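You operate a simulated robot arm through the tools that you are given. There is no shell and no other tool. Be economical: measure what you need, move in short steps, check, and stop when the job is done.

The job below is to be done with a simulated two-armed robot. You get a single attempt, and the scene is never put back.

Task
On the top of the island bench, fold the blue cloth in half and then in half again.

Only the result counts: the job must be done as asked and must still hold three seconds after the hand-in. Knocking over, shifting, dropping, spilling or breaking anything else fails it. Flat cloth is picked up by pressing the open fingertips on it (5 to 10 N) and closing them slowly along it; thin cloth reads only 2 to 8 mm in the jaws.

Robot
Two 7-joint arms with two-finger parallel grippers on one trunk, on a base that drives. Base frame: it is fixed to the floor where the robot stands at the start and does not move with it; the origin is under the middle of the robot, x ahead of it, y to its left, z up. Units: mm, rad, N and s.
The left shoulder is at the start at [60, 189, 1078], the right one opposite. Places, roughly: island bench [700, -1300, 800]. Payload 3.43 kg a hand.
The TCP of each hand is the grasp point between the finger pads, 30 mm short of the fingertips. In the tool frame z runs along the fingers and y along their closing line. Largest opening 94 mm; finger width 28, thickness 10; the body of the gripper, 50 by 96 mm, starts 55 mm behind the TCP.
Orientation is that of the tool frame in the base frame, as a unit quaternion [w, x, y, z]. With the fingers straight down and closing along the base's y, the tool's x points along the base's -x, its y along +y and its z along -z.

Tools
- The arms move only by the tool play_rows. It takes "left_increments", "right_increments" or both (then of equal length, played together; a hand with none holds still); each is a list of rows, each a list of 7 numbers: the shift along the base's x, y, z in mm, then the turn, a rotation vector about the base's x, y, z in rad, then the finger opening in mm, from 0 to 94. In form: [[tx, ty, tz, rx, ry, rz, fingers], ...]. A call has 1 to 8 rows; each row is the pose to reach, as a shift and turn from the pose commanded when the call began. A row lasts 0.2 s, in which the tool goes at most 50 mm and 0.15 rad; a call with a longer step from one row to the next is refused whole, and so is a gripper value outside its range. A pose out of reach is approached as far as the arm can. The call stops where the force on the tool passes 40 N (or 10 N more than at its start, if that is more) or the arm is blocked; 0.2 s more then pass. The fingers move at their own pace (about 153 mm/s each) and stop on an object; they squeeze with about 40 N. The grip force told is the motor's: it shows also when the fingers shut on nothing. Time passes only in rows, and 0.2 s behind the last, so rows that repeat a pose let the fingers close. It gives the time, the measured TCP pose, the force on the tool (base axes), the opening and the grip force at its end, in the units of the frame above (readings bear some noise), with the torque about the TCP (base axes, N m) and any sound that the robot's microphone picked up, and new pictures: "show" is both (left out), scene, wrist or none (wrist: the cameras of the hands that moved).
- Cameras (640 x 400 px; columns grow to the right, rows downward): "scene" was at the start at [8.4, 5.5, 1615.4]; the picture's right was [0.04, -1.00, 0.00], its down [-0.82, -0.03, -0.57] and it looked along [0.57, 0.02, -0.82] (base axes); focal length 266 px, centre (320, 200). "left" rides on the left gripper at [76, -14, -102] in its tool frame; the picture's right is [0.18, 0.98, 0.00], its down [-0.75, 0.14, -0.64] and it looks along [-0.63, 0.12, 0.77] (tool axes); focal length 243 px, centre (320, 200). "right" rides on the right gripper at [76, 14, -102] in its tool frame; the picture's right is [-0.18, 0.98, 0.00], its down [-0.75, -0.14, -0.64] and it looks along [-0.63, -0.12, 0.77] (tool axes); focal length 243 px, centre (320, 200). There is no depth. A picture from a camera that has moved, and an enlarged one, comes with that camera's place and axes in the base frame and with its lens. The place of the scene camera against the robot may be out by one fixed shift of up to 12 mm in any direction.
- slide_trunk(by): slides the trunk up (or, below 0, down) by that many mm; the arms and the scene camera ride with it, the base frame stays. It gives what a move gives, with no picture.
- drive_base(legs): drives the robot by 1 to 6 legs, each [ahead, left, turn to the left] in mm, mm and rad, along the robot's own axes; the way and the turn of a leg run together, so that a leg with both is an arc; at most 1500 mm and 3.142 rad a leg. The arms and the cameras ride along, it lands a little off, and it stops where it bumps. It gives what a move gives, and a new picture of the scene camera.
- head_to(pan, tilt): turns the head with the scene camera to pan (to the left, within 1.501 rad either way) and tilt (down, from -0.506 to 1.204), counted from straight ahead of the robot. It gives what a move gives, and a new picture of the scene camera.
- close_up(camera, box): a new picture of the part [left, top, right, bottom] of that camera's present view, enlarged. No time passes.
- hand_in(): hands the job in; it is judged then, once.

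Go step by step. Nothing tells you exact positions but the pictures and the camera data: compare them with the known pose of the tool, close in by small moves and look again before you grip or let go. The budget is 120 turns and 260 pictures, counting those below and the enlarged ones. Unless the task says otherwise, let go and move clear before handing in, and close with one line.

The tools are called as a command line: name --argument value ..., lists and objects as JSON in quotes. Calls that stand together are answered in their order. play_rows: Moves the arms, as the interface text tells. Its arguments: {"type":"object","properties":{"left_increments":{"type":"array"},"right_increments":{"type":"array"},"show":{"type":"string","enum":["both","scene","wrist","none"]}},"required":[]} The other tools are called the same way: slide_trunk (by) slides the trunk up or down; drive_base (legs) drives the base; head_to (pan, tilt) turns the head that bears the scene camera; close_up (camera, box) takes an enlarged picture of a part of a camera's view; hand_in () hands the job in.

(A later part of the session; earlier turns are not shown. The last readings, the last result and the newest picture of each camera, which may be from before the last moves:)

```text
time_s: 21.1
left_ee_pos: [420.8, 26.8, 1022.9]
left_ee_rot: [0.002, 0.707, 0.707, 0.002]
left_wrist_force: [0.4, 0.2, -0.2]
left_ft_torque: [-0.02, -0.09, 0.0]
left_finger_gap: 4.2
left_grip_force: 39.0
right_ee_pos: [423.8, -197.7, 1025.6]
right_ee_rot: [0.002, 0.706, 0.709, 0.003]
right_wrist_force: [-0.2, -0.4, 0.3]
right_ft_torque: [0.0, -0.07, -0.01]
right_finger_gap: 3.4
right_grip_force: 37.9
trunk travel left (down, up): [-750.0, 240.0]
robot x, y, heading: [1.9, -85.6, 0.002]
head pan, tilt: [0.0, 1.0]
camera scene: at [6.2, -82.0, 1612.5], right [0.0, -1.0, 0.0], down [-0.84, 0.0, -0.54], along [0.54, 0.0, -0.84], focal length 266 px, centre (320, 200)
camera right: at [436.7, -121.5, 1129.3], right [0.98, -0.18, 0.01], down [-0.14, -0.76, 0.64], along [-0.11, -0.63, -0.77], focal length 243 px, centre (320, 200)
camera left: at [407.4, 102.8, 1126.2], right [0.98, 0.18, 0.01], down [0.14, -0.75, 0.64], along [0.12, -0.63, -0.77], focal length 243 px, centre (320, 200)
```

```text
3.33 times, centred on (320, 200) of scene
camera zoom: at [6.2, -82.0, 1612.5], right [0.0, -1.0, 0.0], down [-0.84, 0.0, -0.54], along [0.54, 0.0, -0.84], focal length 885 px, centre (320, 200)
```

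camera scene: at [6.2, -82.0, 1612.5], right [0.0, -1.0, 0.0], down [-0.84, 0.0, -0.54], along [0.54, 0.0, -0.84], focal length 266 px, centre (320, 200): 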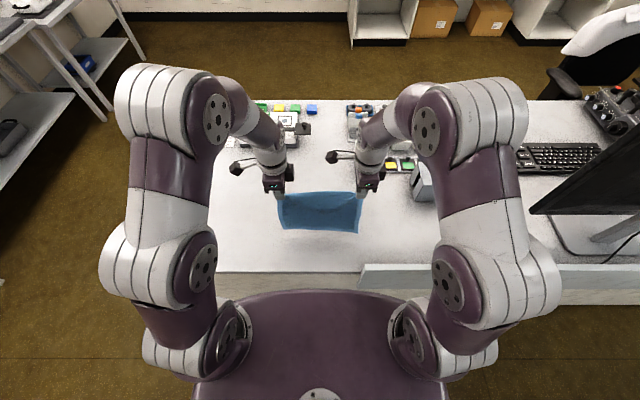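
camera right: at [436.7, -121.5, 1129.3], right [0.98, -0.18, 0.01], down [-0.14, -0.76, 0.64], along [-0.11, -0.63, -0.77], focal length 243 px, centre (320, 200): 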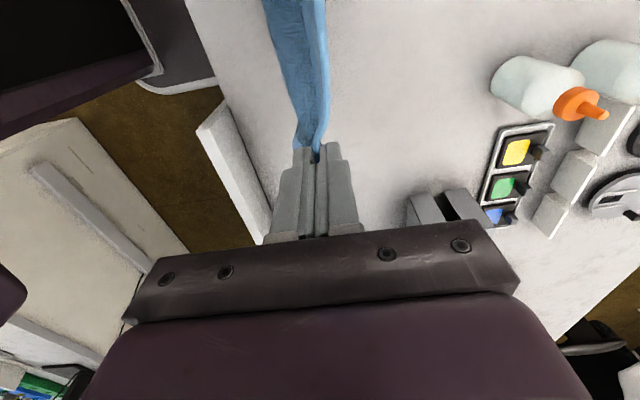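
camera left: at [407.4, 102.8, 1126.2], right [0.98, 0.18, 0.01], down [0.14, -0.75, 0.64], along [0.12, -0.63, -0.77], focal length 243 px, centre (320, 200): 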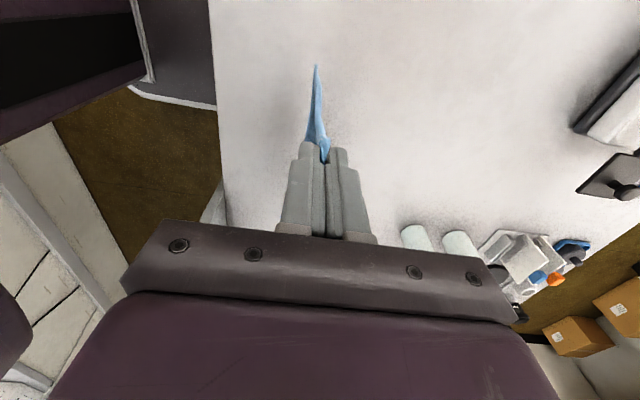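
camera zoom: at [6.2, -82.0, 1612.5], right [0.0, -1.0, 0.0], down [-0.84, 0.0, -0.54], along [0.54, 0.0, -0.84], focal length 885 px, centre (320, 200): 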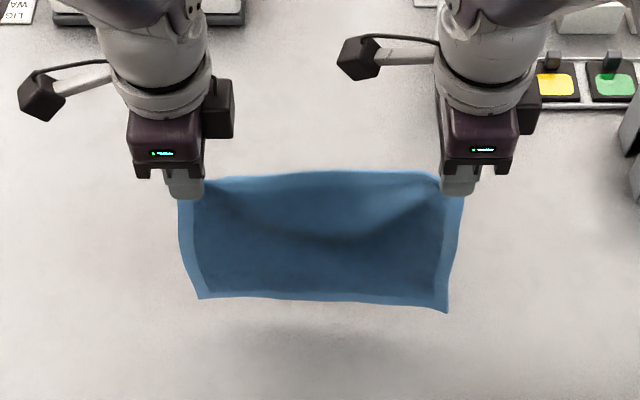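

The cloth hangs straight just above the bench. I'll lower it to touch, then run the hands down and away at 45° to lay the near half flat.

play_rows --left_increments '[[0, 0, -12, 0, 0, 0, 0], [0, 0, -24, 0, 0, 0, 0], [12, 0, -40, 0, 0, 0, 0], [30, 0, -56, 0, 0, 0, 0], [46, 0, -72, 0, 0, 0, 0], [62, 0, -88, 0, 0, 0, 0], [78, 0, -104, 0, 0, 0, 0], [94, 0, -120, 0, 0, 0, 0]]' --right_increments '[[0, 0, -14, 0, 0, 0, 0], [0, 0, -26, 0, 0, 0, 0], [12, 0, -42, 0, 0, 0, 0], [30, 0, -58, 0, 0, 0, 0], [46, 0, -74, 0, 0, 0, 0], [62, 0, -90, 0, 0, 0, 0], [78, 0, -106, 0, 0, 0, 0], [94, 0, -122, 0, 0, 0, 0]]' --show "both"

close_up --camera "scene" --box '[240, 140, 400, 260]'

```text
time_s: 22.9
left_ee_pos: [518.8, 26.0, 902.7]
left_ee_rot: [0.002, 0.707, 0.708, 0.003]
left_wrist_force: [-1.0, -1.2, -0.2]
left_ft_torque: [0.01, -0.1, -0.02]
left_finger_gap: 4.1
left_grip_force: 38.5
right_ee_pos: [518.7, -198.9, 902.0]
right_ee_rot: [0.002, 0.706, 0.709, 0.003]
right_wrist_force: [0.1, 0.2, -0.1]
right_ft_torque: [0.04, -0.07, 0.01]
right_finger_gap: 3.5
right_grip_force: 37.9
trunk travel left (down, up): [-750.0, 240.0]
robot x, y, heading: [-0.4, -79.4, -0.002]
head pan, tilt: [0.0, 1.0]
camera scene: at [8.3, -82.0, 1612.5], right [0.0, -1.0, 0.0], down [-0.84, 0.0, -0.54], along [0.54, 0.0, -0.84], focal length 266 px, centre (320, 200)
camera right: at [531.7, -121.6, 1006.0], right [0.98, -0.18, 0.01], down [-0.14, -0.76, 0.64], along [-0.11, -0.63, -0.77], focal length 243 px, centre (320, 200)
camera left: at [504.2, 103.1, 1006.1], right [0.98, 0.18, 0.01], down [0.14, -0.75, 0.64], along [0.12, -0.63, -0.77], focal length 243 px, centre (320, 200)
```

scene: 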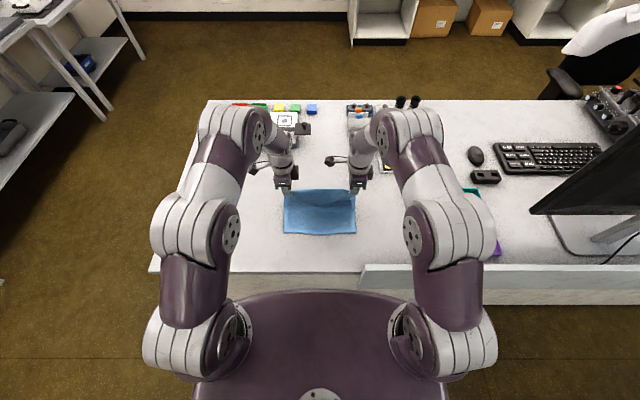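
right: 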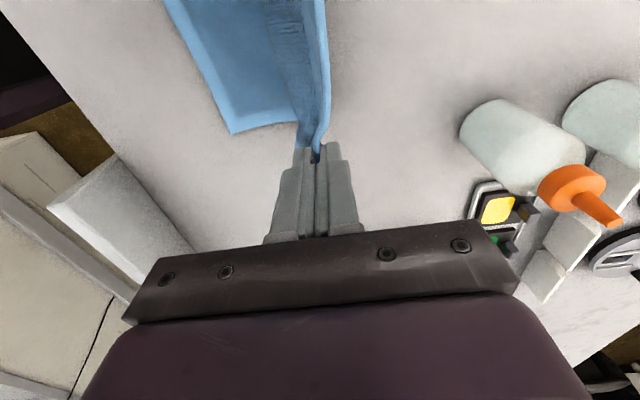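
left: 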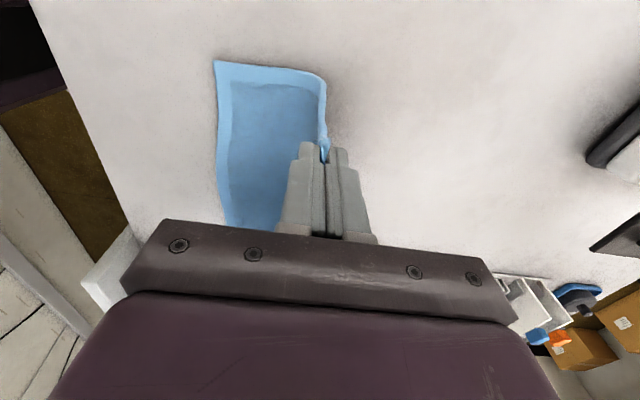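

```text
3.33 times, centred on (320, 200) of scene
camera zoom: at [8.3, -82.0, 1612.5], right [0.0, -1.0, 0.0], down [-0.84, 0.0, -0.54], along [0.54, 0.0, -0.84], focal length 885 px, centre (320, 200)
```

zoom: 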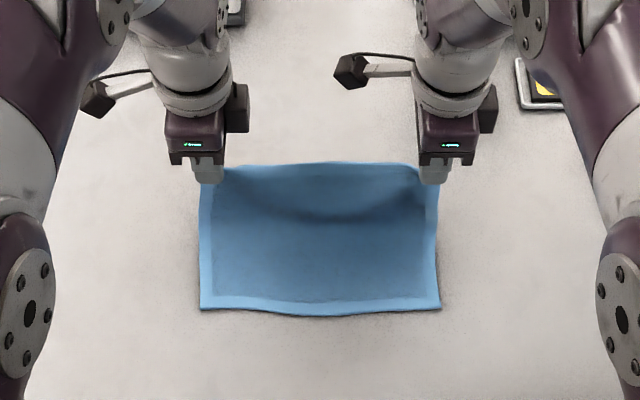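

The near half lies square with its edge at x ≈ 420, and the hands hold the rest upright. Now I'll arc the hands back over toward the near edge, in two short calls.

play_rows --left_increments '[[-5.7, 0, -10.5, 0, 0, 0, 0], [-25.8, 0, -16.3, 0, 0, 0, 0], [-44, 0, -27, 0, 0, 0, 0], [-59.7, 0, -41, 0, 0, 0, 0]]' --right_increments '[[-5.7, 0, -10.5, 0, 0, 0, 0], [-25.8, 0, -16.3, 0, 0, 0, 0], [-44, 0, -27, 0, 0, 0, 0], [-59.7, 0, -41, 0, 0, 0, 0]]' --show "none"

```text
time_s: 23.9
left_ee_pos: [457.9, 26.4, 861.0]
left_ee_rot: [0.003, 0.707, 0.707, 0.002]
left_wrist_force: [-0.7, -1.3, -0.5]
left_ft_torque: [0.0, -0.11, 0.01]
left_finger_gap: 4.0
left_grip_force: 38.2
right_ee_pos: [457.5, -197.1, 863.9]
right_ee_rot: [0.001, 0.706, 0.708, 0.004]
right_wrist_force: [0.1, -0.2, 0.5]
right_ft_torque: [0.02, -0.08, -0.01]
right_finger_gap: 3.5
right_grip_force: 38.5
trunk travel left (down, up): [-750.0, 240.0]
robot x, y, heading: [-0.0, -85.5, -0.001]
head pan, tilt: [0.0, 1.0]
```

play_rows --left_increments '[[-12.5, 0, -15.5, 0, 0, 0, 0], [-21.5, 0, -34, 0, 0, 0, 0]]' --right_increments '[[-12.5, 0, -16.5, 0, 0, 0, 0], [-21.5, 0, -35, 0, 0, 0, 0]]'

close_up --camera "scene" --box '[240, 140, 400, 260]'

```text
time_s: 24.5
left_ee_pos: [435.7, 26.1, 829.2]
left_ee_rot: [0.002, 0.707, 0.708, 0.002]
left_wrist_force: [-0.6, -0.1, 0.1]
left_ft_torque: [-0.02, -0.06, -0.04]
left_finger_gap: 4.0
left_grip_force: 37.7
right_ee_pos: [434.6, -197.3, 828.2]
right_ee_rot: [0.002, 0.706, 0.709, 0.004]
right_wrist_force: [-0.4, -0.2, 1.0]
right_ft_torque: [0.0, -0.1, -0.03]
right_finger_gap: 3.8
right_grip_force: 38.5
trunk travel left (down, up): [-750.0, 240.0]
robot x, y, heading: [0.2, -85.1, -0.003]
head pan, tilt: [0.0, 1.0]
camera scene: at [6.8, -82.0, 1612.5], right [0.0, -1.0, 0.0], down [-0.84, 0.0, -0.54], along [0.54, 0.0, -0.84], focal length 266 px, centre (320, 200)
camera right: at [449.0, -121.4, 930.9], right [0.98, -0.18, 0.01], down [-0.14, -0.76, 0.64], along [-0.11, -0.63, -0.77], focal length 243 px, centre (320, 200)
camera left: at [422.0, 102.7, 932.1], right [0.98, 0.18, 0.01], down [0.14, -0.75, 0.64], along [0.12, -0.63, -0.77], focal length 243 px, centre (320, 200)
```

scene: 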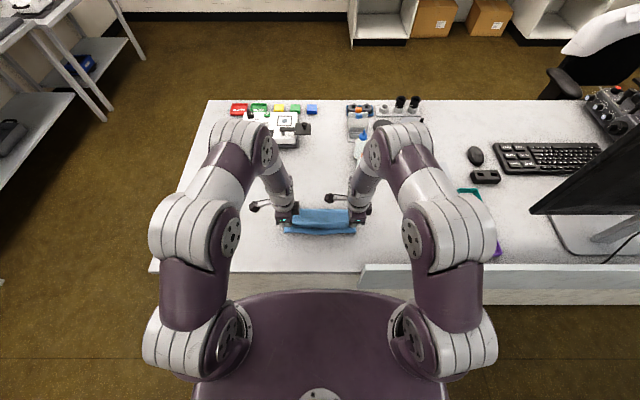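
right: 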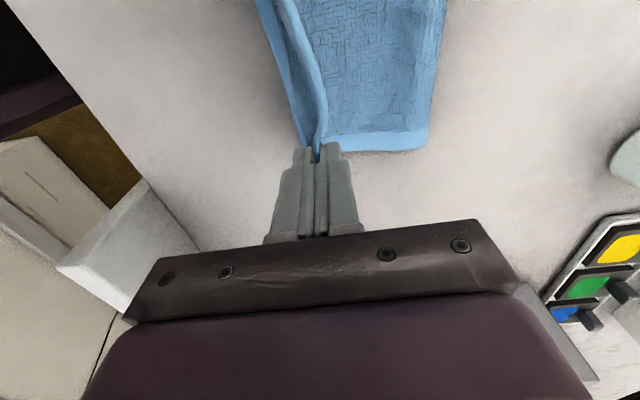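
left: 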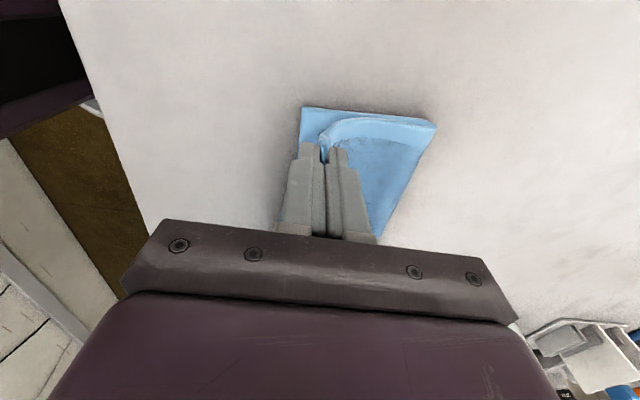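

```text
3.33 times, centred on (320, 200) of scene
camera zoom: at [6.8, -82.0, 1612.5], right [0.0, -1.0, 0.0], down [-0.84, 0.0, -0.54], along [0.54, 0.0, -0.84], focal length 885 px, centre (320, 200)
```

zoom: 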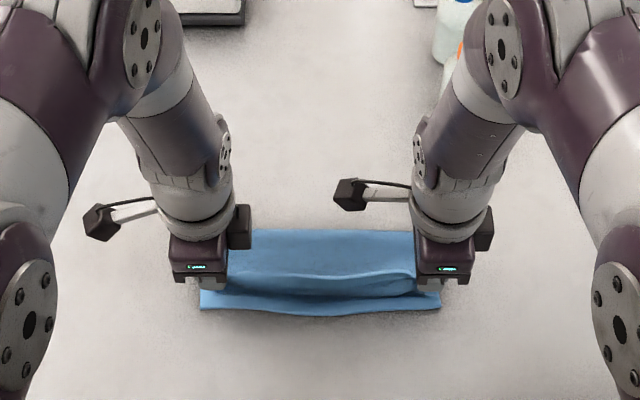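

The upper edge is about over the lower edge (near edge x ≈ 421). I'll lower the hands until the fingertips meet the cloth.

play_rows --left_increments '[[-1, 1, -10, 0, 0, 0, 0], [-1, 2, -20, 0, 0, 0, 0], [-1, 2, -28, 0, 0, 0, 0]]' --right_increments '[[0, 0, -10, 0, 0, 0, 0], [0, 0, -20, 0, 0, 0, 0], [0, 0, -28, 0, 0, 0, 0]]' --show "wrist"

```text
time_s: 25.3
left_ee_pos: [435.1, 27.5, 802.1]
left_ee_rot: [0.003, 0.707, 0.707, 0.003]
left_wrist_force: [-0.4, -0.6, 1.5]
left_ft_torque: [-0.04, -0.11, -0.03]
left_finger_gap: 4.1
left_grip_force: 38.6
right_ee_pos: [434.6, -197.7, 800.7]
right_ee_rot: [0.003, 0.706, 0.708, 0.004]
right_wrist_force: [0.5, -0.3, 4.0]
right_ft_torque: [0.03, -0.07, 0.0]
right_finger_gap: 3.7
right_grip_force: 37.5
trunk travel left (down, up): [-750.0, 240.0]
robot x, y, heading: [-3.2, -84.2, 0.002]
head pan, tilt: [0.0, 1.0]
camera right: at [448.8, -121.0, 903.6], right [0.98, -0.18, 0.01], down [-0.14, -0.76, 0.64], along [-0.11, -0.63, -0.77], focal length 243 px, centre (320, 200)
camera left: at [420.1, 105.3, 904.8], right [0.98, 0.18, 0.01], down [0.14, -0.75, 0.64], along [0.12, -0.63, -0.77], focal length 243 px, centre (320, 200)
```

right: 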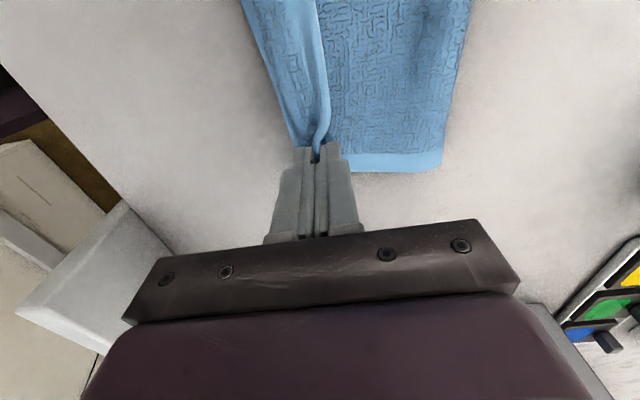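
left: 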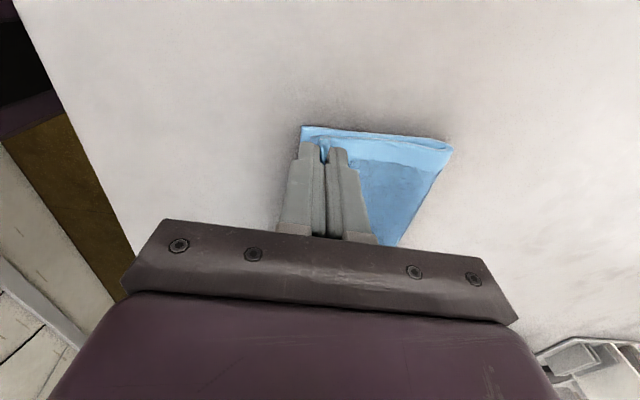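

The tips just touch the cloth. I'll open gently and lift straight up.

play_rows --left_increments '[[0, 0, 0, 0, 0, 0, 8], [0, 0, 1, 0, 0, 0, 14], [0, 0, 2, 0, 0, 0, 20], [0, 0, 6, 0, 0, 0, 24], [0, 0, 20, 0, 0, 0, 26], [0, 0, 50, 0, 0, 0, 26], [0, 0, 90, 0, 0, 0, 26]]' --right_increments '[[0, 0, 0, 0, 0, 0, 8], [0, 0, 1, 0, 0, 0, 14], [0, 0, 2, 0, 0, 0, 20], [0, 0, 6, 0, 0, 0, 24], [0, 0, 20, 0, 0, 0, 26], [0, 0, 50, 0, 0, 0, 26], [0, 0, 90, 0, 0, 0, 26]]'

close_up --camera "scene" --box '[240, 140, 400, 260]'

```text
time_s: 26.9
left_ee_pos: [433.4, 27.9, 893.5]
left_ee_rot: [0.003, 0.707, 0.708, 0.003]
left_wrist_force: [0.3, -1.0, 0.1]
left_ft_torque: [-0.02, -0.03, 0.01]
left_finger_gap: 25.9
left_grip_force: 0.0
right_ee_pos: [432.3, -199.2, 890.9]
right_ee_rot: [0.002, 0.706, 0.708, 0.003]
right_wrist_force: [-0.8, -0.6, 0.7]
right_ft_torque: [0.0, -0.03, 0.02]
right_finger_gap: 26.3
right_grip_force: 0.1
trunk travel left (down, up): [-750.0, 240.0]
robot x, y, heading: [1.7, -83.2, 0.002]
head pan, tilt: [0.0, 1.0]
camera scene: at [3.3, -82.0, 1612.4], right [0.0, -1.0, 0.0], down [-0.84, 0.0, -0.54], along [0.54, 0.0, -0.84], focal length 266 px, centre (320, 200)
camera right: at [445.7, -121.9, 994.1], right [0.98, -0.18, 0.01], down [-0.14, -0.76, 0.64], along [-0.11, -0.63, -0.77], focal length 243 px, centre (320, 200)
camera left: at [418.1, 104.9, 995.8], right [0.98, 0.18, 0.01], down [0.14, -0.75, 0.64], along [0.12, -0.63, -0.77], focal length 243 px, centre (320, 200)
```

scene: 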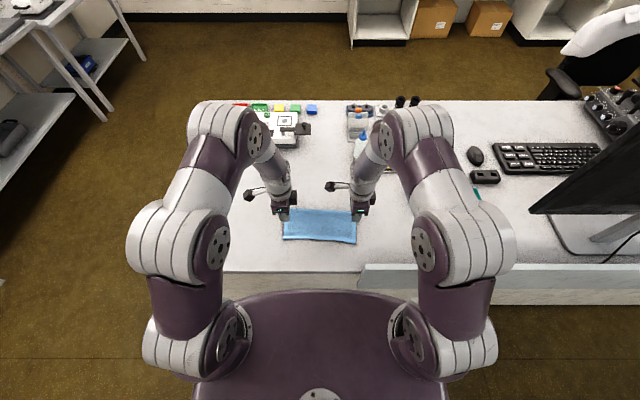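
right: 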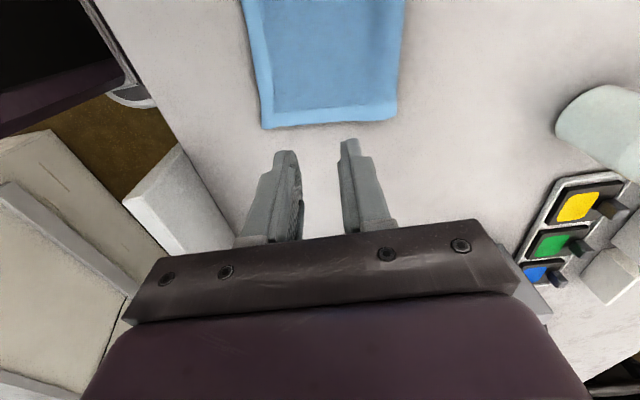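
left: 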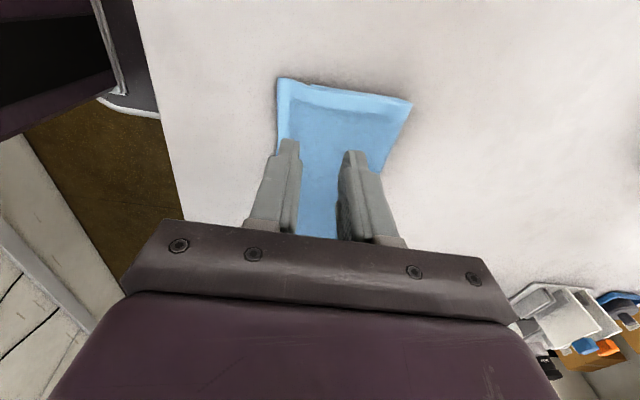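

```text
3.33 times, centred on (320, 200) of scene
camera zoom: at [3.3, -82.0, 1612.4], right [0.0, -1.0, 0.0], down [-0.84, 0.0, -0.54], along [0.54, 0.0, -0.84], focal length 885 px, centre (320, 200)
```

zoom: 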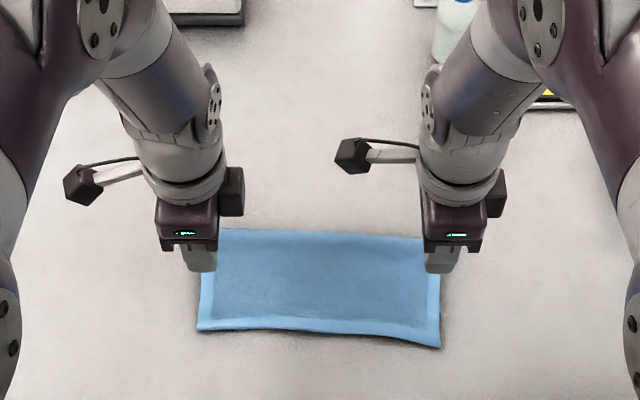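

The first fold is made but the upper edge seems to overshoot the lower one by some 20–35 mm. I'll move the hands aside and look closely.

play_rows --left_increments '[[0, 40, 20, 0, 0, 0, 26], [0, 80, 40, 0, 0, 0, 44], [0, 100, 40, 0, 0, 0, 44]]' --right_increments '[[0, -40, 20, 0, 0, 0, 26], [0, -80, 40, 0, 0, 0, 44], [0, -100, 40, 0, 0, 0, 44]]' --show "wrist"

close_up --camera "scene" --box '[264, 190, 376, 260]'

```text
time_s: 27.7
left_ee_pos: [434.3, 127.4, 932.6]
left_ee_rot: [0.003, 0.708, 0.706, 0.002]
left_wrist_force: [0.6, 0.0, 0.4]
left_ft_torque: [0.0, -0.02, -0.01]
left_finger_gap: 43.9
left_grip_force: 0.0
right_ee_pos: [435.2, -298.2, 929.6]
right_ee_rot: [0.002, 0.706, 0.708, 0.003]
right_wrist_force: [-0.7, -0.2, 0.1]
right_ft_torque: [0.01, 0.01, -0.05]
right_finger_gap: 44.0
right_grip_force: 0.1
trunk travel left (down, up): [-750.0, 240.0]
robot x, y, heading: [-1.1, -80.3, -0.002]
head pan, tilt: [0.0, 1.0]
camera right: at [449.7, -221.6, 1034.4], right [0.98, -0.18, 0.01], down [-0.14, -0.76, 0.64], along [-0.11, -0.63, -0.77], focal length 243 px, centre (320, 200)
camera left: at [420.4, 204.2, 1034.9], right [0.98, 0.18, 0.01], down [0.14, -0.75, 0.64], along [0.12, -0.63, -0.77], focal length 243 px, centre (320, 200)
```

right: 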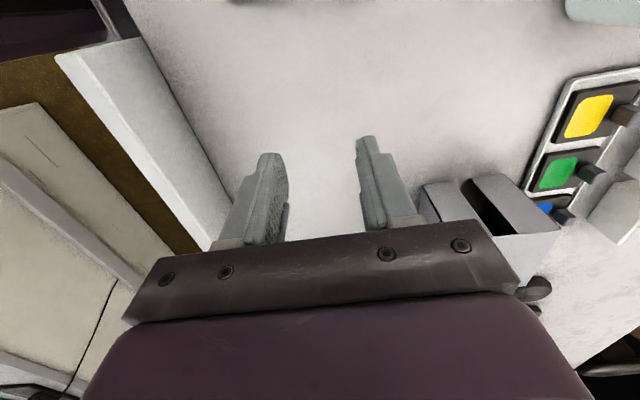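
left: 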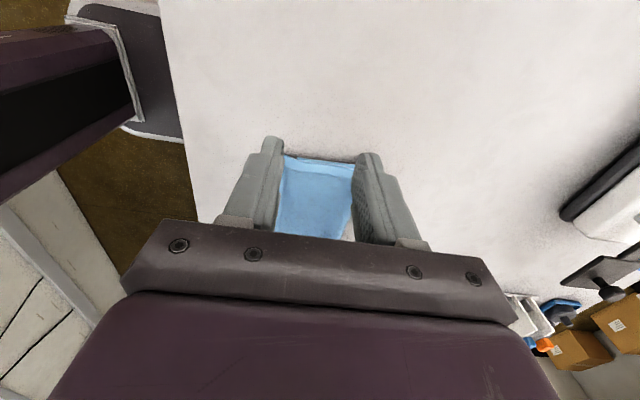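

```text
5.71 times, centred on (320, 225) of scene
camera zoom: at [7.6, -82.0, 1612.4], right [0.0, -1.0, 0.0], down [-0.84, 0.0, -0.54], along [0.54, 0.0, -0.84], focal length 1517 px, centre (320, 57)
```

zoom: 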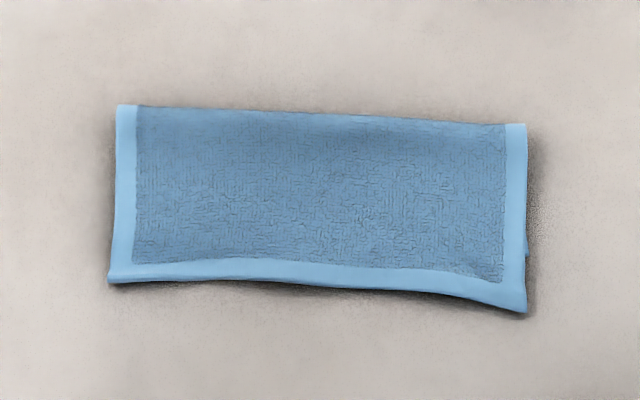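

The right side of the upper layer overshoots by ~40 mm and the left by ~30 mm, so I'll re-grip the upper corners on the overhang (right edge x ≈ 374, left ≈ 393) and refold. Moving above them now.

play_rows --left_increments '[[-11, -33, -20, 0, 0, 0, 36], [-22, -66, -50, 0, 0, 0, 32], [-33, -99, -80, 0, 0, 0, 32], [-33, -99, -115, 0, 0, 0, 32]]' --right_increments '[[-18, 34, -20, 0, 0, 0, 36], [-36, 68, -50, 0, 0, 0, 32], [-53, 102, -80, 0, 0, 0, 32], [-53, 102, -115, 0, 0, 0, 32]]' --show "wrist"

close_up --camera "scene" --box '[264, 190, 376, 260]'

```text
time_s: 28.7
left_ee_pos: [403.7, 29.2, 816.5]
left_ee_rot: [0.002, 0.707, 0.707, 0.003]
left_wrist_force: [0.6, 0.3, 0.7]
left_ft_torque: [0.0, 0.06, 0.0]
left_finger_gap: 31.9
left_grip_force: 0.0
right_ee_pos: [384.8, -196.2, 812.7]
right_ee_rot: [0.002, 0.706, 0.708, 0.002]
right_wrist_force: [0.6, 0.7, 0.2]
right_ft_torque: [0.0, -0.01, 0.01]
right_finger_gap: 31.8
right_grip_force: 0.0
trunk travel left (down, up): [-750.0, 240.0]
robot x, y, heading: [0.2, -86.7, -0.003]
head pan, tilt: [0.0, 1.0]
camera right: at [397.3, -119.4, 917.0], right [0.98, -0.18, 0.01], down [-0.14, -0.76, 0.64], along [-0.11, -0.63, -0.77], focal length 243 px, centre (320, 200)
camera left: at [388.8, 105.5, 918.3], right [0.98, 0.18, 0.01], down [0.14, -0.75, 0.64], along [0.12, -0.63, -0.77], focal length 243 px, centre (320, 200)
```

right: 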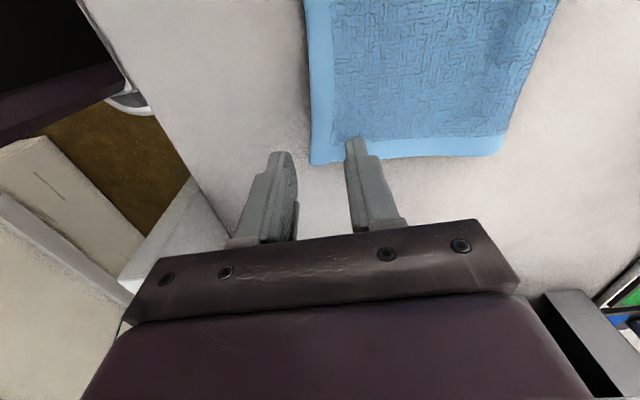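
left: 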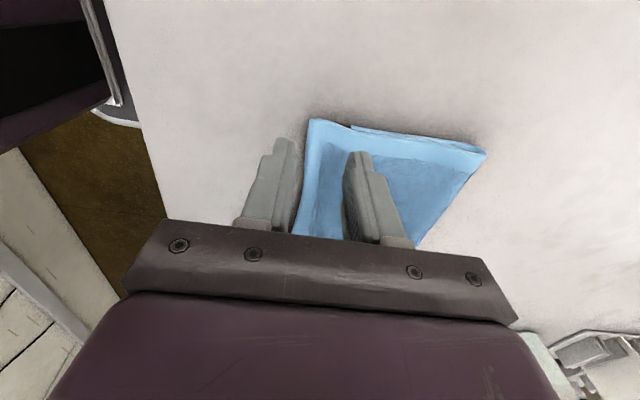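

```text
5.71 times, centred on (320, 225) of scene
camera zoom: at [8.9, -81.8, 1612.5], right [0.0, -1.0, 0.0], down [-0.84, 0.0, -0.54], along [0.54, 0.0, -0.84], focal length 1517 px, centre (320, 57)
```

zoom: 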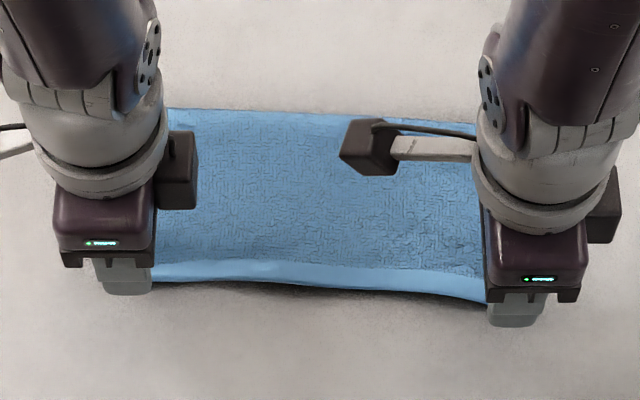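

Both hands straddle the upper edge on the single-layer overhang (lower edge at x ≈ 420 on the left). I'll lower to contact.

play_rows --left_increments '[[0, 0, -12, 0, 0, 0, 32], [0, 0, -20, 0, 0, 0, 32], [0, 0, -23, 0, 0, 0, 32]]' --right_increments '[[0, 0, -10, 0, 0, 0, 32], [0, 0, -18, 0, 0, 0, 32], [0, 0, -21, 0, 0, 0, 32]]' --show "none"

```text
time_s: 29.5
left_ee_pos: [400.6, 29.1, 795.4]
left_ee_rot: [0.003, 0.707, 0.708, 0.004]
left_wrist_force: [0.6, -1.6, 9.2]
left_ft_torque: [-0.05, -0.23, 0.0]
left_finger_gap: 32.5
left_grip_force: 0.2
right_ee_pos: [382.0, -196.5, 793.8]
right_ee_rot: [0.001, 0.706, 0.708, 0.004]
right_wrist_force: [0.3, -0.5, 3.8]
right_ft_torque: [-0.05, -0.11, -0.05]
right_finger_gap: 32.5
right_grip_force: 0.5
trunk travel left (down, up): [-750.0, 240.0]
robot x, y, heading: [-2.3, -87.9, -0.001]
head pan, tilt: [0.0, 1.0]
```

Contact at a few newtons; I'll press the right slightly more and close slowly.

play_rows --left_increments '[[0, 0, -0.5, 0, 0, 0, 30], [0, 0, -0.5, 0, 0, 0, 25], [0, 0, -0.5, 0, 0, 0, 20], [0, 0, -0.5, 0, 0, 0, 15], [0, 0, -0.5, 0, 0, 0, 10], [0, 0, -0.5, 0, 0, 0, 5], [0, 0, -0.5, 0, 0, 0, 0], [0, 0, -0.5, 0, 0, 0, 0]]' --right_increments '[[0, 0, -1.5, 0, 0, 0, 30], [0, 0, -1.5, 0, 0, 0, 25], [0, 0, -1.5, 0, 0, 0, 20], [0, 0, -1.5, 0, 0, 0, 15], [0, 0, -1.5, 0, 0, 0, 10], [0, 0, -1.5, 0, 0, 0, 5], [0, 0, -1.5, 0, 0, 0, 0], [0, 0, -1.5, 0, 0, 0, 0]]' --show "wrist"

```text
time_s: 31.3
left_ee_pos: [401.0, 28.9, 794.2]
left_ee_rot: [0.004, 0.707, 0.707, 0.004]
left_wrist_force: [5.1, -1.9, 22.6]
left_ft_torque: [-0.1, -0.34, -0.01]
left_finger_gap: 2.5
left_grip_force: 37.5
right_ee_pos: [382.1, -196.9, 792.4]
right_ee_rot: [0.002, 0.706, 0.709, 0.005]
right_wrist_force: [2.4, 1.5, 12.4]
right_ft_torque: [0.1, -0.22, 0.0]
right_finger_gap: 3.5
right_grip_force: 38.5
trunk travel left (down, up): [-750.0, 240.0]
robot x, y, heading: [0.9, -82.7, -0.0]
head pan, tilt: [0.0, 1.0]
camera right: at [394.8, -119.2, 896.6], right [0.98, -0.18, 0.01], down [-0.15, -0.76, 0.64], along [-0.11, -0.63, -0.77], focal length 243 px, centre (320, 200)
camera left: at [386.8, 106.0, 896.8], right [0.98, 0.18, 0.01], down [0.13, -0.75, 0.64], along [0.13, -0.63, -0.77], focal length 243 px, centre (320, 200)
```

right: 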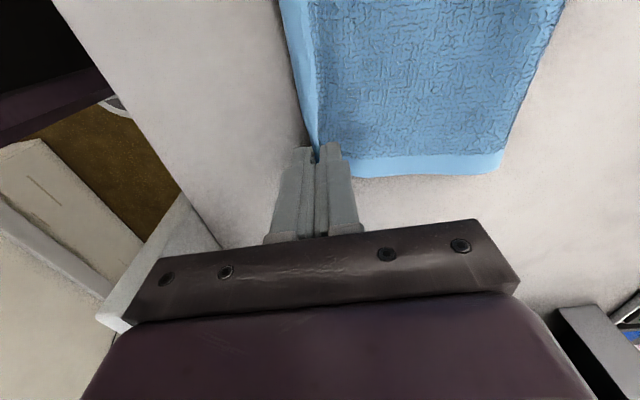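
left: 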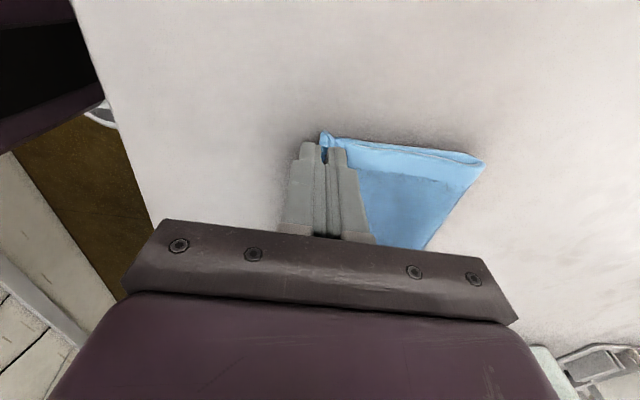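

Both corners are gripped (2.5 and 3.5 mm). I'll lift them up and forward to stand the upper half upright over x ≈ 520–528.

play_rows --left_increments '[[5, 0, 25, 0, 0, 0, 0], [17, 0, 48, 0, 0, 0, 0], [36, 0, 68, 0, 0, 0, 0], [58, 0, 82, 0, 0, 0, 0], [83, 0, 90, 0, 0, 0, 0], [106, 0, 92, 0, 0, 0, 0], [127, 0, 91, 0, 0, 0, 0]]' --right_increments '[[5, 0, 25, 0, 0, 0, 0], [18, 0, 48, 0, 0, 0, 0], [38, 0, 68, 0, 0, 0, 0], [62, 0, 82, 0, 0, 0, 0], [90, 0, 90, 0, 0, 0, 0], [115, 0, 92, 0, 0, 0, 0], [138, 0, 92, 0, 0, 0, 0]]'

close_up --camera "scene" --box '[264, 180, 376, 250]'

```text
time_s: 32.9
left_ee_pos: [529.5, 29.5, 880.8]
left_ee_rot: [0.002, 0.707, 0.708, 0.003]
left_wrist_force: [0.2, -1.6, -0.3]
left_ft_torque: [0.0, 0.01, 0.01]
left_finger_gap: 3.0
left_grip_force: 37.5
right_ee_pos: [520.6, -194.8, 882.8]
right_ee_rot: [0.001, 0.706, 0.708, 0.001]
right_wrist_force: [0.7, 0.7, 0.0]
right_ft_torque: [0.0, 0.05, 0.02]
right_finger_gap: 3.7
right_grip_force: 38.6
trunk travel left (down, up): [-750.0, 240.0]
robot x, y, heading: [-2.8, -83.3, 0.003]
head pan, tilt: [0.0, 1.0]
camera scene: at [7.9, -81.9, 1612.5], right [0.0, -1.0, 0.0], down [-0.84, 0.0, -0.54], along [0.54, 0.0, -0.84], focal length 266 px, centre (320, 200)
camera right: at [535.0, -118.4, 985.7], right [0.98, -0.18, 0.01], down [-0.14, -0.76, 0.64], along [-0.11, -0.63, -0.77], focal length 243 px, centre (320, 200)
camera left: at [516.2, 106.7, 984.3], right [0.98, 0.18, 0.01], down [0.14, -0.75, 0.64], along [0.12, -0.63, -0.77], focal length 243 px, centre (320, 200)
```

scene: 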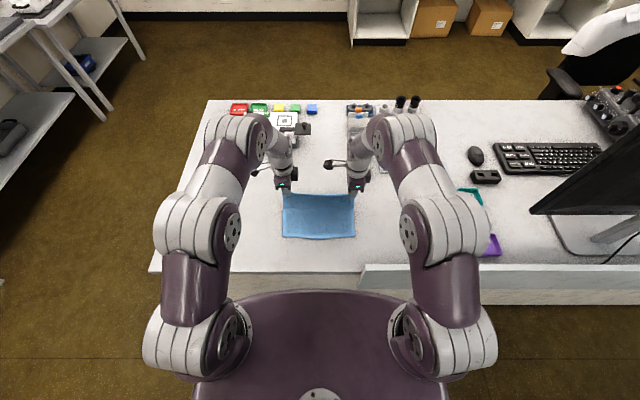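
right: 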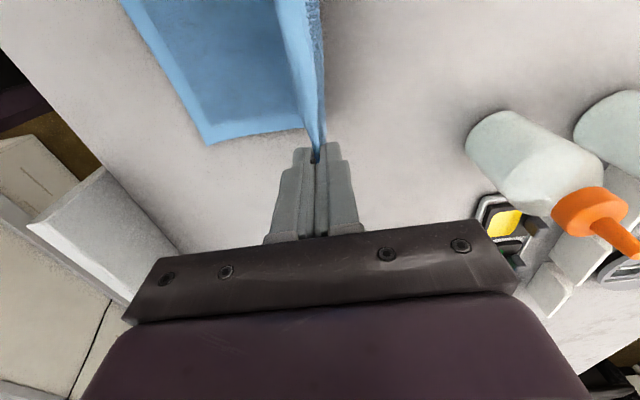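
left: 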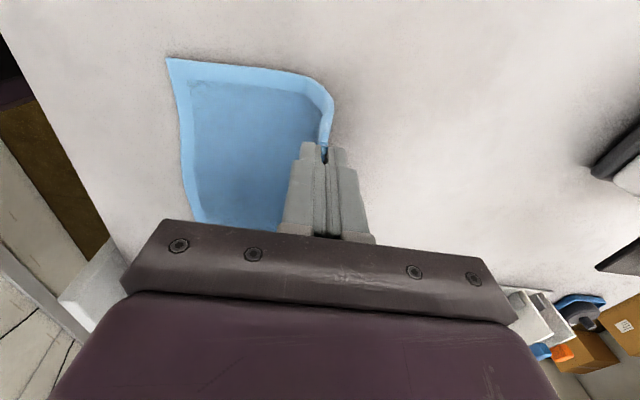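

```text
5.71 times, centred on (320, 215) of scene
camera zoom: at [7.9, -81.9, 1612.5], right [0.0, -1.0, 0.0], down [-0.84, 0.0, -0.54], along [0.54, 0.0, -0.84], focal length 1517 px, centre (320, 114)
```

zoom: 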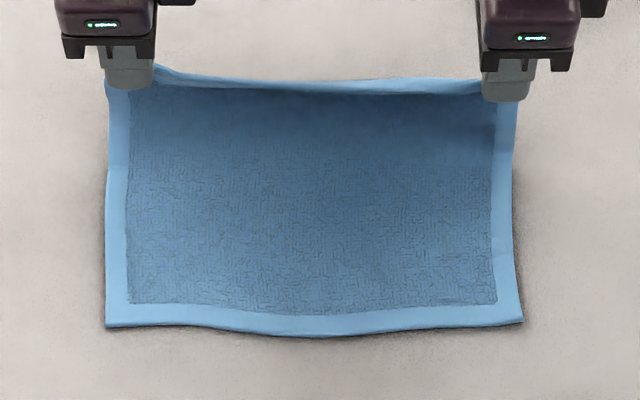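

The lower half lies square (near edge x ≈ 405 left, 409 right) with the rest upright. I'll fold back, stopping further away this time (tips at about x 442 left and 450 right) to cancel the overshoot.

play_rows --left_increments '[[-22.5, 0, -3, 0, 0, 0, 0], [-43.5, 1, -11, 0, 0, 0, 0], [-61.5, 1, -23.5, 0, 0, 0, 0], [-75, 2, -40, 0, 0, 0, 0], [-84, 3, -59, 0, 0, 0, 0], [-87, 3, -75, 0, 0, 0, 0]]' --right_increments '[[-18, 0, -3, 0, 0, 0, 0], [-35, 0, -11, 0, 0, 0, 0], [-49.5, 0, -24, 0, 0, 0, 0], [-60.6, 1, -41, 0, 0, 0, 0], [-67.6, 1, -61, 0, 0, 0, 0], [-70, 1, -77, 0, 0, 0, 0]]'

close_up --camera "scene" --box '[264, 190, 376, 260]'

```text
time_s: 34.3
left_ee_pos: [440.2, 31.5, 808.8]
left_ee_rot: [0.002, 0.707, 0.707, 0.003]
left_wrist_force: [0.0, -2.1, -0.6]
left_ft_torque: [-0.05, 0.0, 0.01]
left_finger_gap: 2.6
left_grip_force: 38.0
right_ee_pos: [450.6, -195.3, 806.2]
right_ee_rot: [0.001, 0.706, 0.708, 0.003]
right_wrist_force: [0.8, 1.3, 0.6]
right_ft_torque: [0.06, -0.01, 0.01]
right_finger_gap: 3.8
right_grip_force: 37.9
trunk travel left (down, up): [-750.0, 240.0]
robot x, y, heading: [-3.0, -82.4, 0.003]
head pan, tilt: [0.0, 1.0]
camera scene: at [6.6, -82.1, 1612.6], right [0.0, -1.0, 0.0], down [-0.84, 0.0, -0.54], along [0.54, 0.0, -0.84], focal length 266 px, centre (320, 200)
camera right: at [463.9, -117.8, 909.9], right [0.98, -0.18, 0.01], down [-0.14, -0.76, 0.64], along [-0.11, -0.63, -0.77], focal length 243 px, centre (320, 200)
camera left: at [426.7, 108.8, 911.4], right [0.98, 0.18, 0.01], down [0.14, -0.75, 0.64], along [0.12, -0.63, -0.77], focal length 243 px, centre (320, 200)
```

scene: 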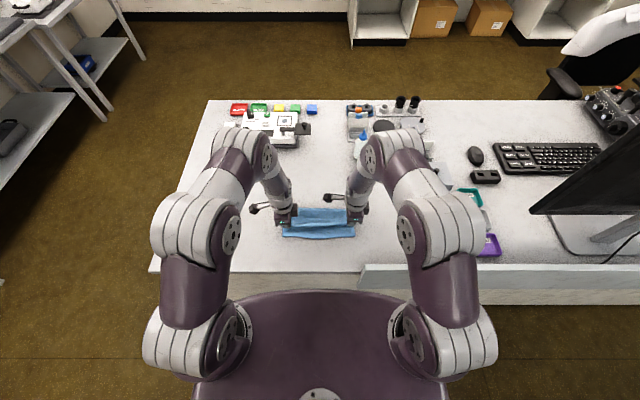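
right: 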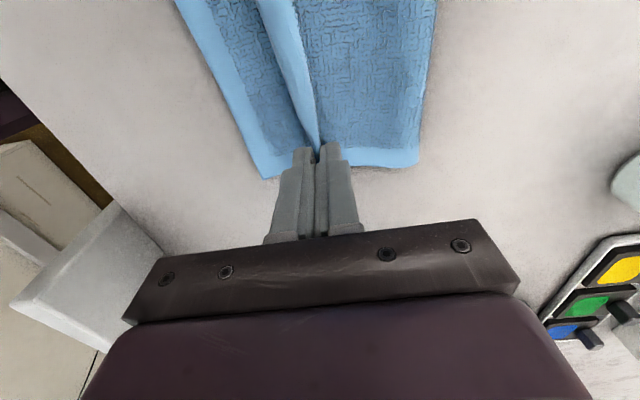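
left: 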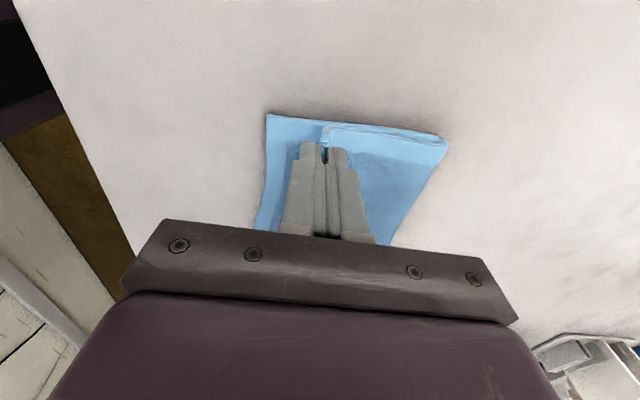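

```text
5.71 times, centred on (320, 225) of scene
camera zoom: at [6.6, -82.1, 1612.6], right [0.0, -1.0, 0.0], down [-0.84, 0.0, -0.54], along [0.54, 0.0, -0.84], focal length 1517 px, centre (320, 57)
```

zoom: 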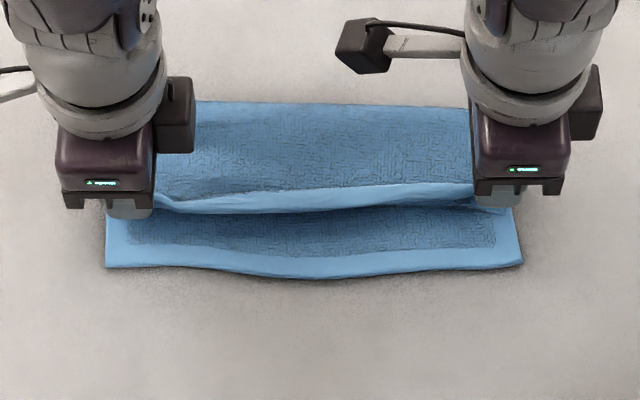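

It looks about right. I'll nudge the hands slightly (left −4, right +2), lower to contact and release gently.

play_rows --left_increments '[[-4, 0, -6, 0, 0, 0, 0], [-4, 0, -9, 0, 0, 0, 0], [-4, 0, -9, 0, 0, 0, 4], [-4, 0, -8, 0, 0, 0, 8], [-4, 0, -6, 0, 0, 0, 12], [-4, 0, 6, 0, 0, 0, 14], [-4, 0, 30, 0, 0, 0, 16], [-4, 0, 70, 0, 0, 0, 16]]' --right_increments '[[2, 0, -5, 0, 0, 0, 0], [2, 0, -7, 0, 0, 0, 0], [2, 0, -7, 0, 0, 0, 4], [2, 0, -6, 0, 0, 0, 8], [2, 0, -4, 0, 0, 0, 12], [2, 0, 6, 0, 0, 0, 14], [2, 0, 30, 0, 0, 0, 16], [2, 0, 70, 0, 0, 0, 16]]' --show "wrist"

close_up --camera "scene" --box '[264, 190, 376, 260]'

```text
time_s: 36.1
left_ee_pos: [436.5, 33.9, 880.0]
left_ee_rot: [0.003, 0.707, 0.707, 0.003]
left_wrist_force: [-0.1, -0.6, 0.2]
left_ft_torque: [0.01, -0.01, 0.01]
left_finger_gap: 16.0
left_grip_force: 0.0
right_ee_pos: [450.1, -196.0, 877.4]
right_ee_rot: [0.003, 0.706, 0.708, 0.004]
right_wrist_force: [-1.1, -0.2, -0.5]
right_ft_torque: [0.01, -0.04, 0.0]
right_finger_gap: 15.9
right_grip_force: 0.0
trunk travel left (down, up): [-750.0, 240.0]
robot x, y, heading: [-0.1, -83.4, 0.001]
head pan, tilt: [0.0, 1.0]
camera right: at [462.6, -118.4, 981.4], right [0.98, -0.18, 0.01], down [-0.14, -0.76, 0.64], along [-0.11, -0.63, -0.77], focal length 243 px, centre (320, 200)
camera left: at [421.0, 110.2, 982.6], right [0.98, 0.18, 0.01], down [0.14, -0.75, 0.64], along [0.12, -0.63, -0.77], focal length 243 px, centre (320, 200)
```

right: 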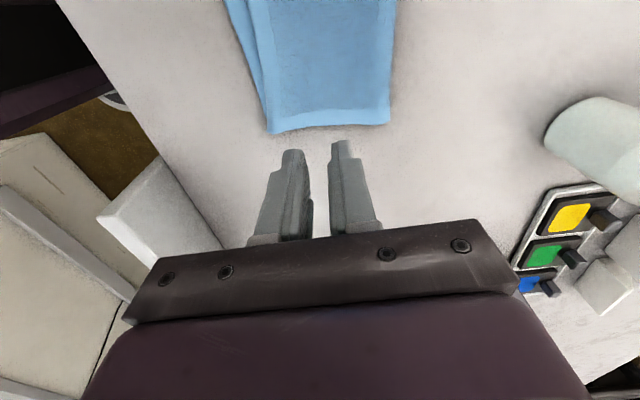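
left: 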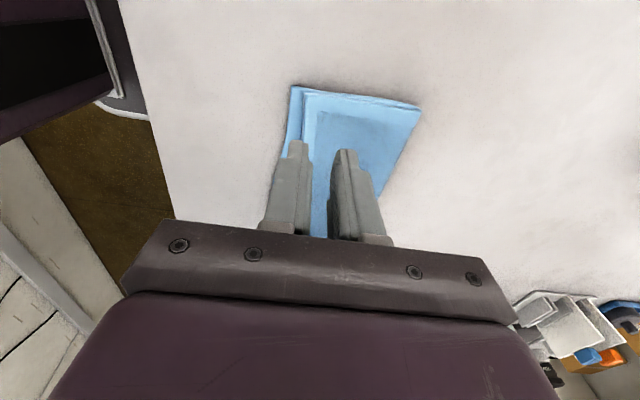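

```text
5.71 times, centred on (320, 225) of scene
camera zoom: at [3.3, -82.0, 1612.4], right [0.0, -1.0, 0.0], down [-0.84, 0.0, -0.54], along [0.54, 0.0, -0.84], focal length 1517 px, centre (320, 57)
```

zoom: 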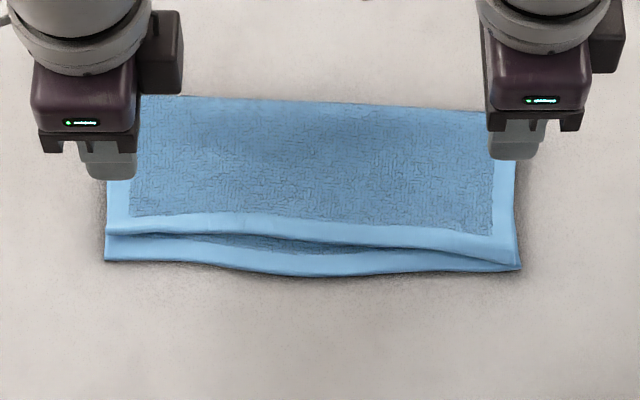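

The first fold is now good: the right side is aligned and the left upper edge is about 15 mm short. Next I'll move the right hand aside and turn the left hand to close along y, above the middle of the left short edge (458, 37).

play_rows --left_increments '[[3, 0, 10, 0, 0, 0.15, 30], [6, 0, 15, 0, 0, 0.3, 40], [9, 1, 15, 0, 0, 0.45, 40], [12, 1, 15, 0, 0, 0.6, 40], [15, 2, 10, 0, 0, 0.75, 40], [18, 2, 5, 0, 0, 0.9, 40], [21, 3, 0, 0, 0, 1.05, 40], [22, 3, -5, 0, 0, 1.2, 40]]' --right_increments '[[0, -10, 10, 0, 0, 0, 30], [0, -30, 25, 0, 0, 0, 40], [0, -50, 40, 0, 0, 0, 40], [-10, -70, 55, 0, 0, 0, 40], [-20, -90, 60, 0, 0, 0, 40], [-30, -110, 60, 0, 0, 0, 40], [-40, -125, 60, 0, 0, 0, 40], [-50, -140, 60, 0, 0, 0, 40]]' --show "none"

play_rows --left_increments '[[0, 0, -10, 0, 0, 0.13, 40], [0, 0, -25, 0, 0, 0.26, 40], [0, 0, -45, 0, 0, 0.371, 40]]' --show "both"

close_up --camera "scene" --box '[264, 180, 376, 250]'

```text
time_s: 37.9
left_ee_pos: [460.2, 37.4, 873.2]
left_ee_rot: [0.001, 0.182, 0.983, 0.004]
left_wrist_force: [0.0, -0.2, -0.3]
left_ft_torque: [0.01, -0.01, 0.04]
left_finger_gap: 39.9
left_grip_force: 0.1
right_ee_pos: [402.5, -335.1, 938.9]
right_ee_rot: [0.001, 0.706, 0.708, 0.003]
right_wrist_force: [0.6, 0.5, -0.1]
right_ft_torque: [0.01, -0.01, 0.0]
right_finger_gap: 40.1
right_grip_force: 0.0
trunk travel left (down, up): [-750.0, 240.0]
robot x, y, heading: [1.0, -87.1, -0.003]
head pan, tilt: [0.0, 1.0]
```

```text
time_s: 38.7
left_ee_pos: [458.7, 34.8, 828.8]
left_ee_rot: [0.0, -0.001, 1.0, 0.003]
left_wrist_force: [-0.5, 0.5, 0.6]
left_ft_torque: [-0.01, -0.03, -0.01]
left_finger_gap: 40.3
left_grip_force: 0.2
right_ee_pos: [402.4, -334.1, 937.9]
right_ee_rot: [0.001, 0.706, 0.708, 0.004]
right_wrist_force: [-0.6, -0.6, 0.3]
right_ft_torque: [-0.03, 0.0, 0.0]
right_finger_gap: 40.2
right_grip_force: 0.1
trunk travel left (down, up): [-750.0, 240.0]
robot x, y, heading: [1.1, -87.5, 0.002]
head pan, tilt: [0.0, 1.0]
camera scene: at [6.7, -81.9, 1612.5], right [0.0, -1.0, 0.0], down [-0.84, 0.0, -0.54], along [0.54, 0.0, -0.84], focal length 266 px, centre (320, 200)
camera left: at [384.0, 21.5, 931.5], right [-0.19, 0.98, 0.01], down [0.75, 0.14, 0.64], along [0.63, 0.12, -0.77], focal length 243 px, centre (320, 200)
```

scene: 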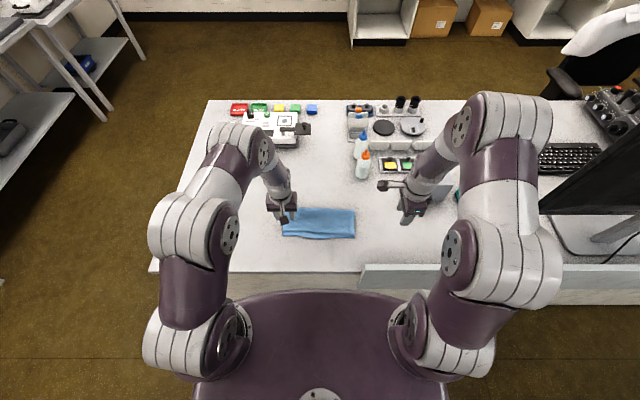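
left: 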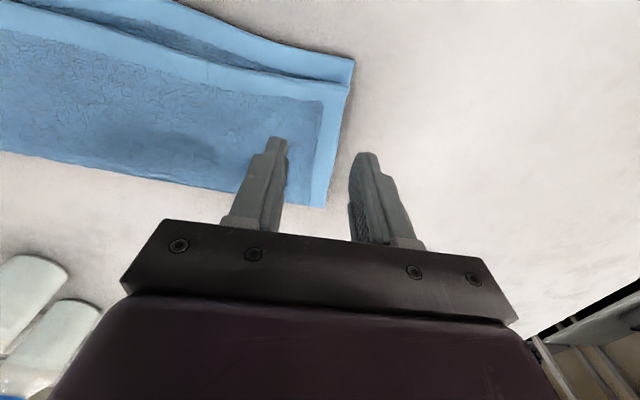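

```text
5.71 times, centred on (320, 215) of scene
camera zoom: at [6.7, -81.9, 1612.5], right [0.0, -1.0, 0.0], down [-0.84, 0.0, -0.54], along [0.54, 0.0, -0.84], focal length 1517 px, centre (320, 114)
```

zoom: 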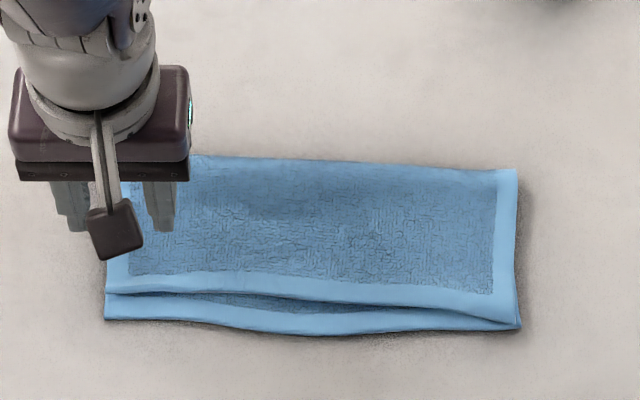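

The left edge at mid-width is near (464, 50). I'll shift the left hand there and lower to contact.

play_rows --left_increments '[[5, 7, -10, 0, 0, 0, 40], [5, 7, -20, 0, 0, 0, 40], [5, 7, -27, 0, 0, 0, 40], [5, 7, -30, 0, 0, 0, 40]]' --show "none"

```text
time_s: 39.7
left_ee_pos: [463.8, 43.0, 798.1]
left_ee_rot: [0.0, 0.0, 1.0, 0.004]
left_wrist_force: [-0.5, 0.0, 1.5]
left_ft_torque: [-0.04, 0.04, 0.0]
left_finger_gap: 40.0
left_grip_force: 0.2
right_ee_pos: [401.3, -334.3, 938.7]
right_ee_rot: [0.002, 0.706, 0.708, 0.003]
right_wrist_force: [-0.1, -1.1, 0.2]
right_ft_torque: [0.01, -0.02, 0.02]
right_finger_gap: 40.1
right_grip_force: 0.0
trunk travel left (down, up): [-750.0, 240.0]
robot x, y, heading: [-0.2, -84.6, -0.003]
head pan, tilt: [0.0, 1.0]
```

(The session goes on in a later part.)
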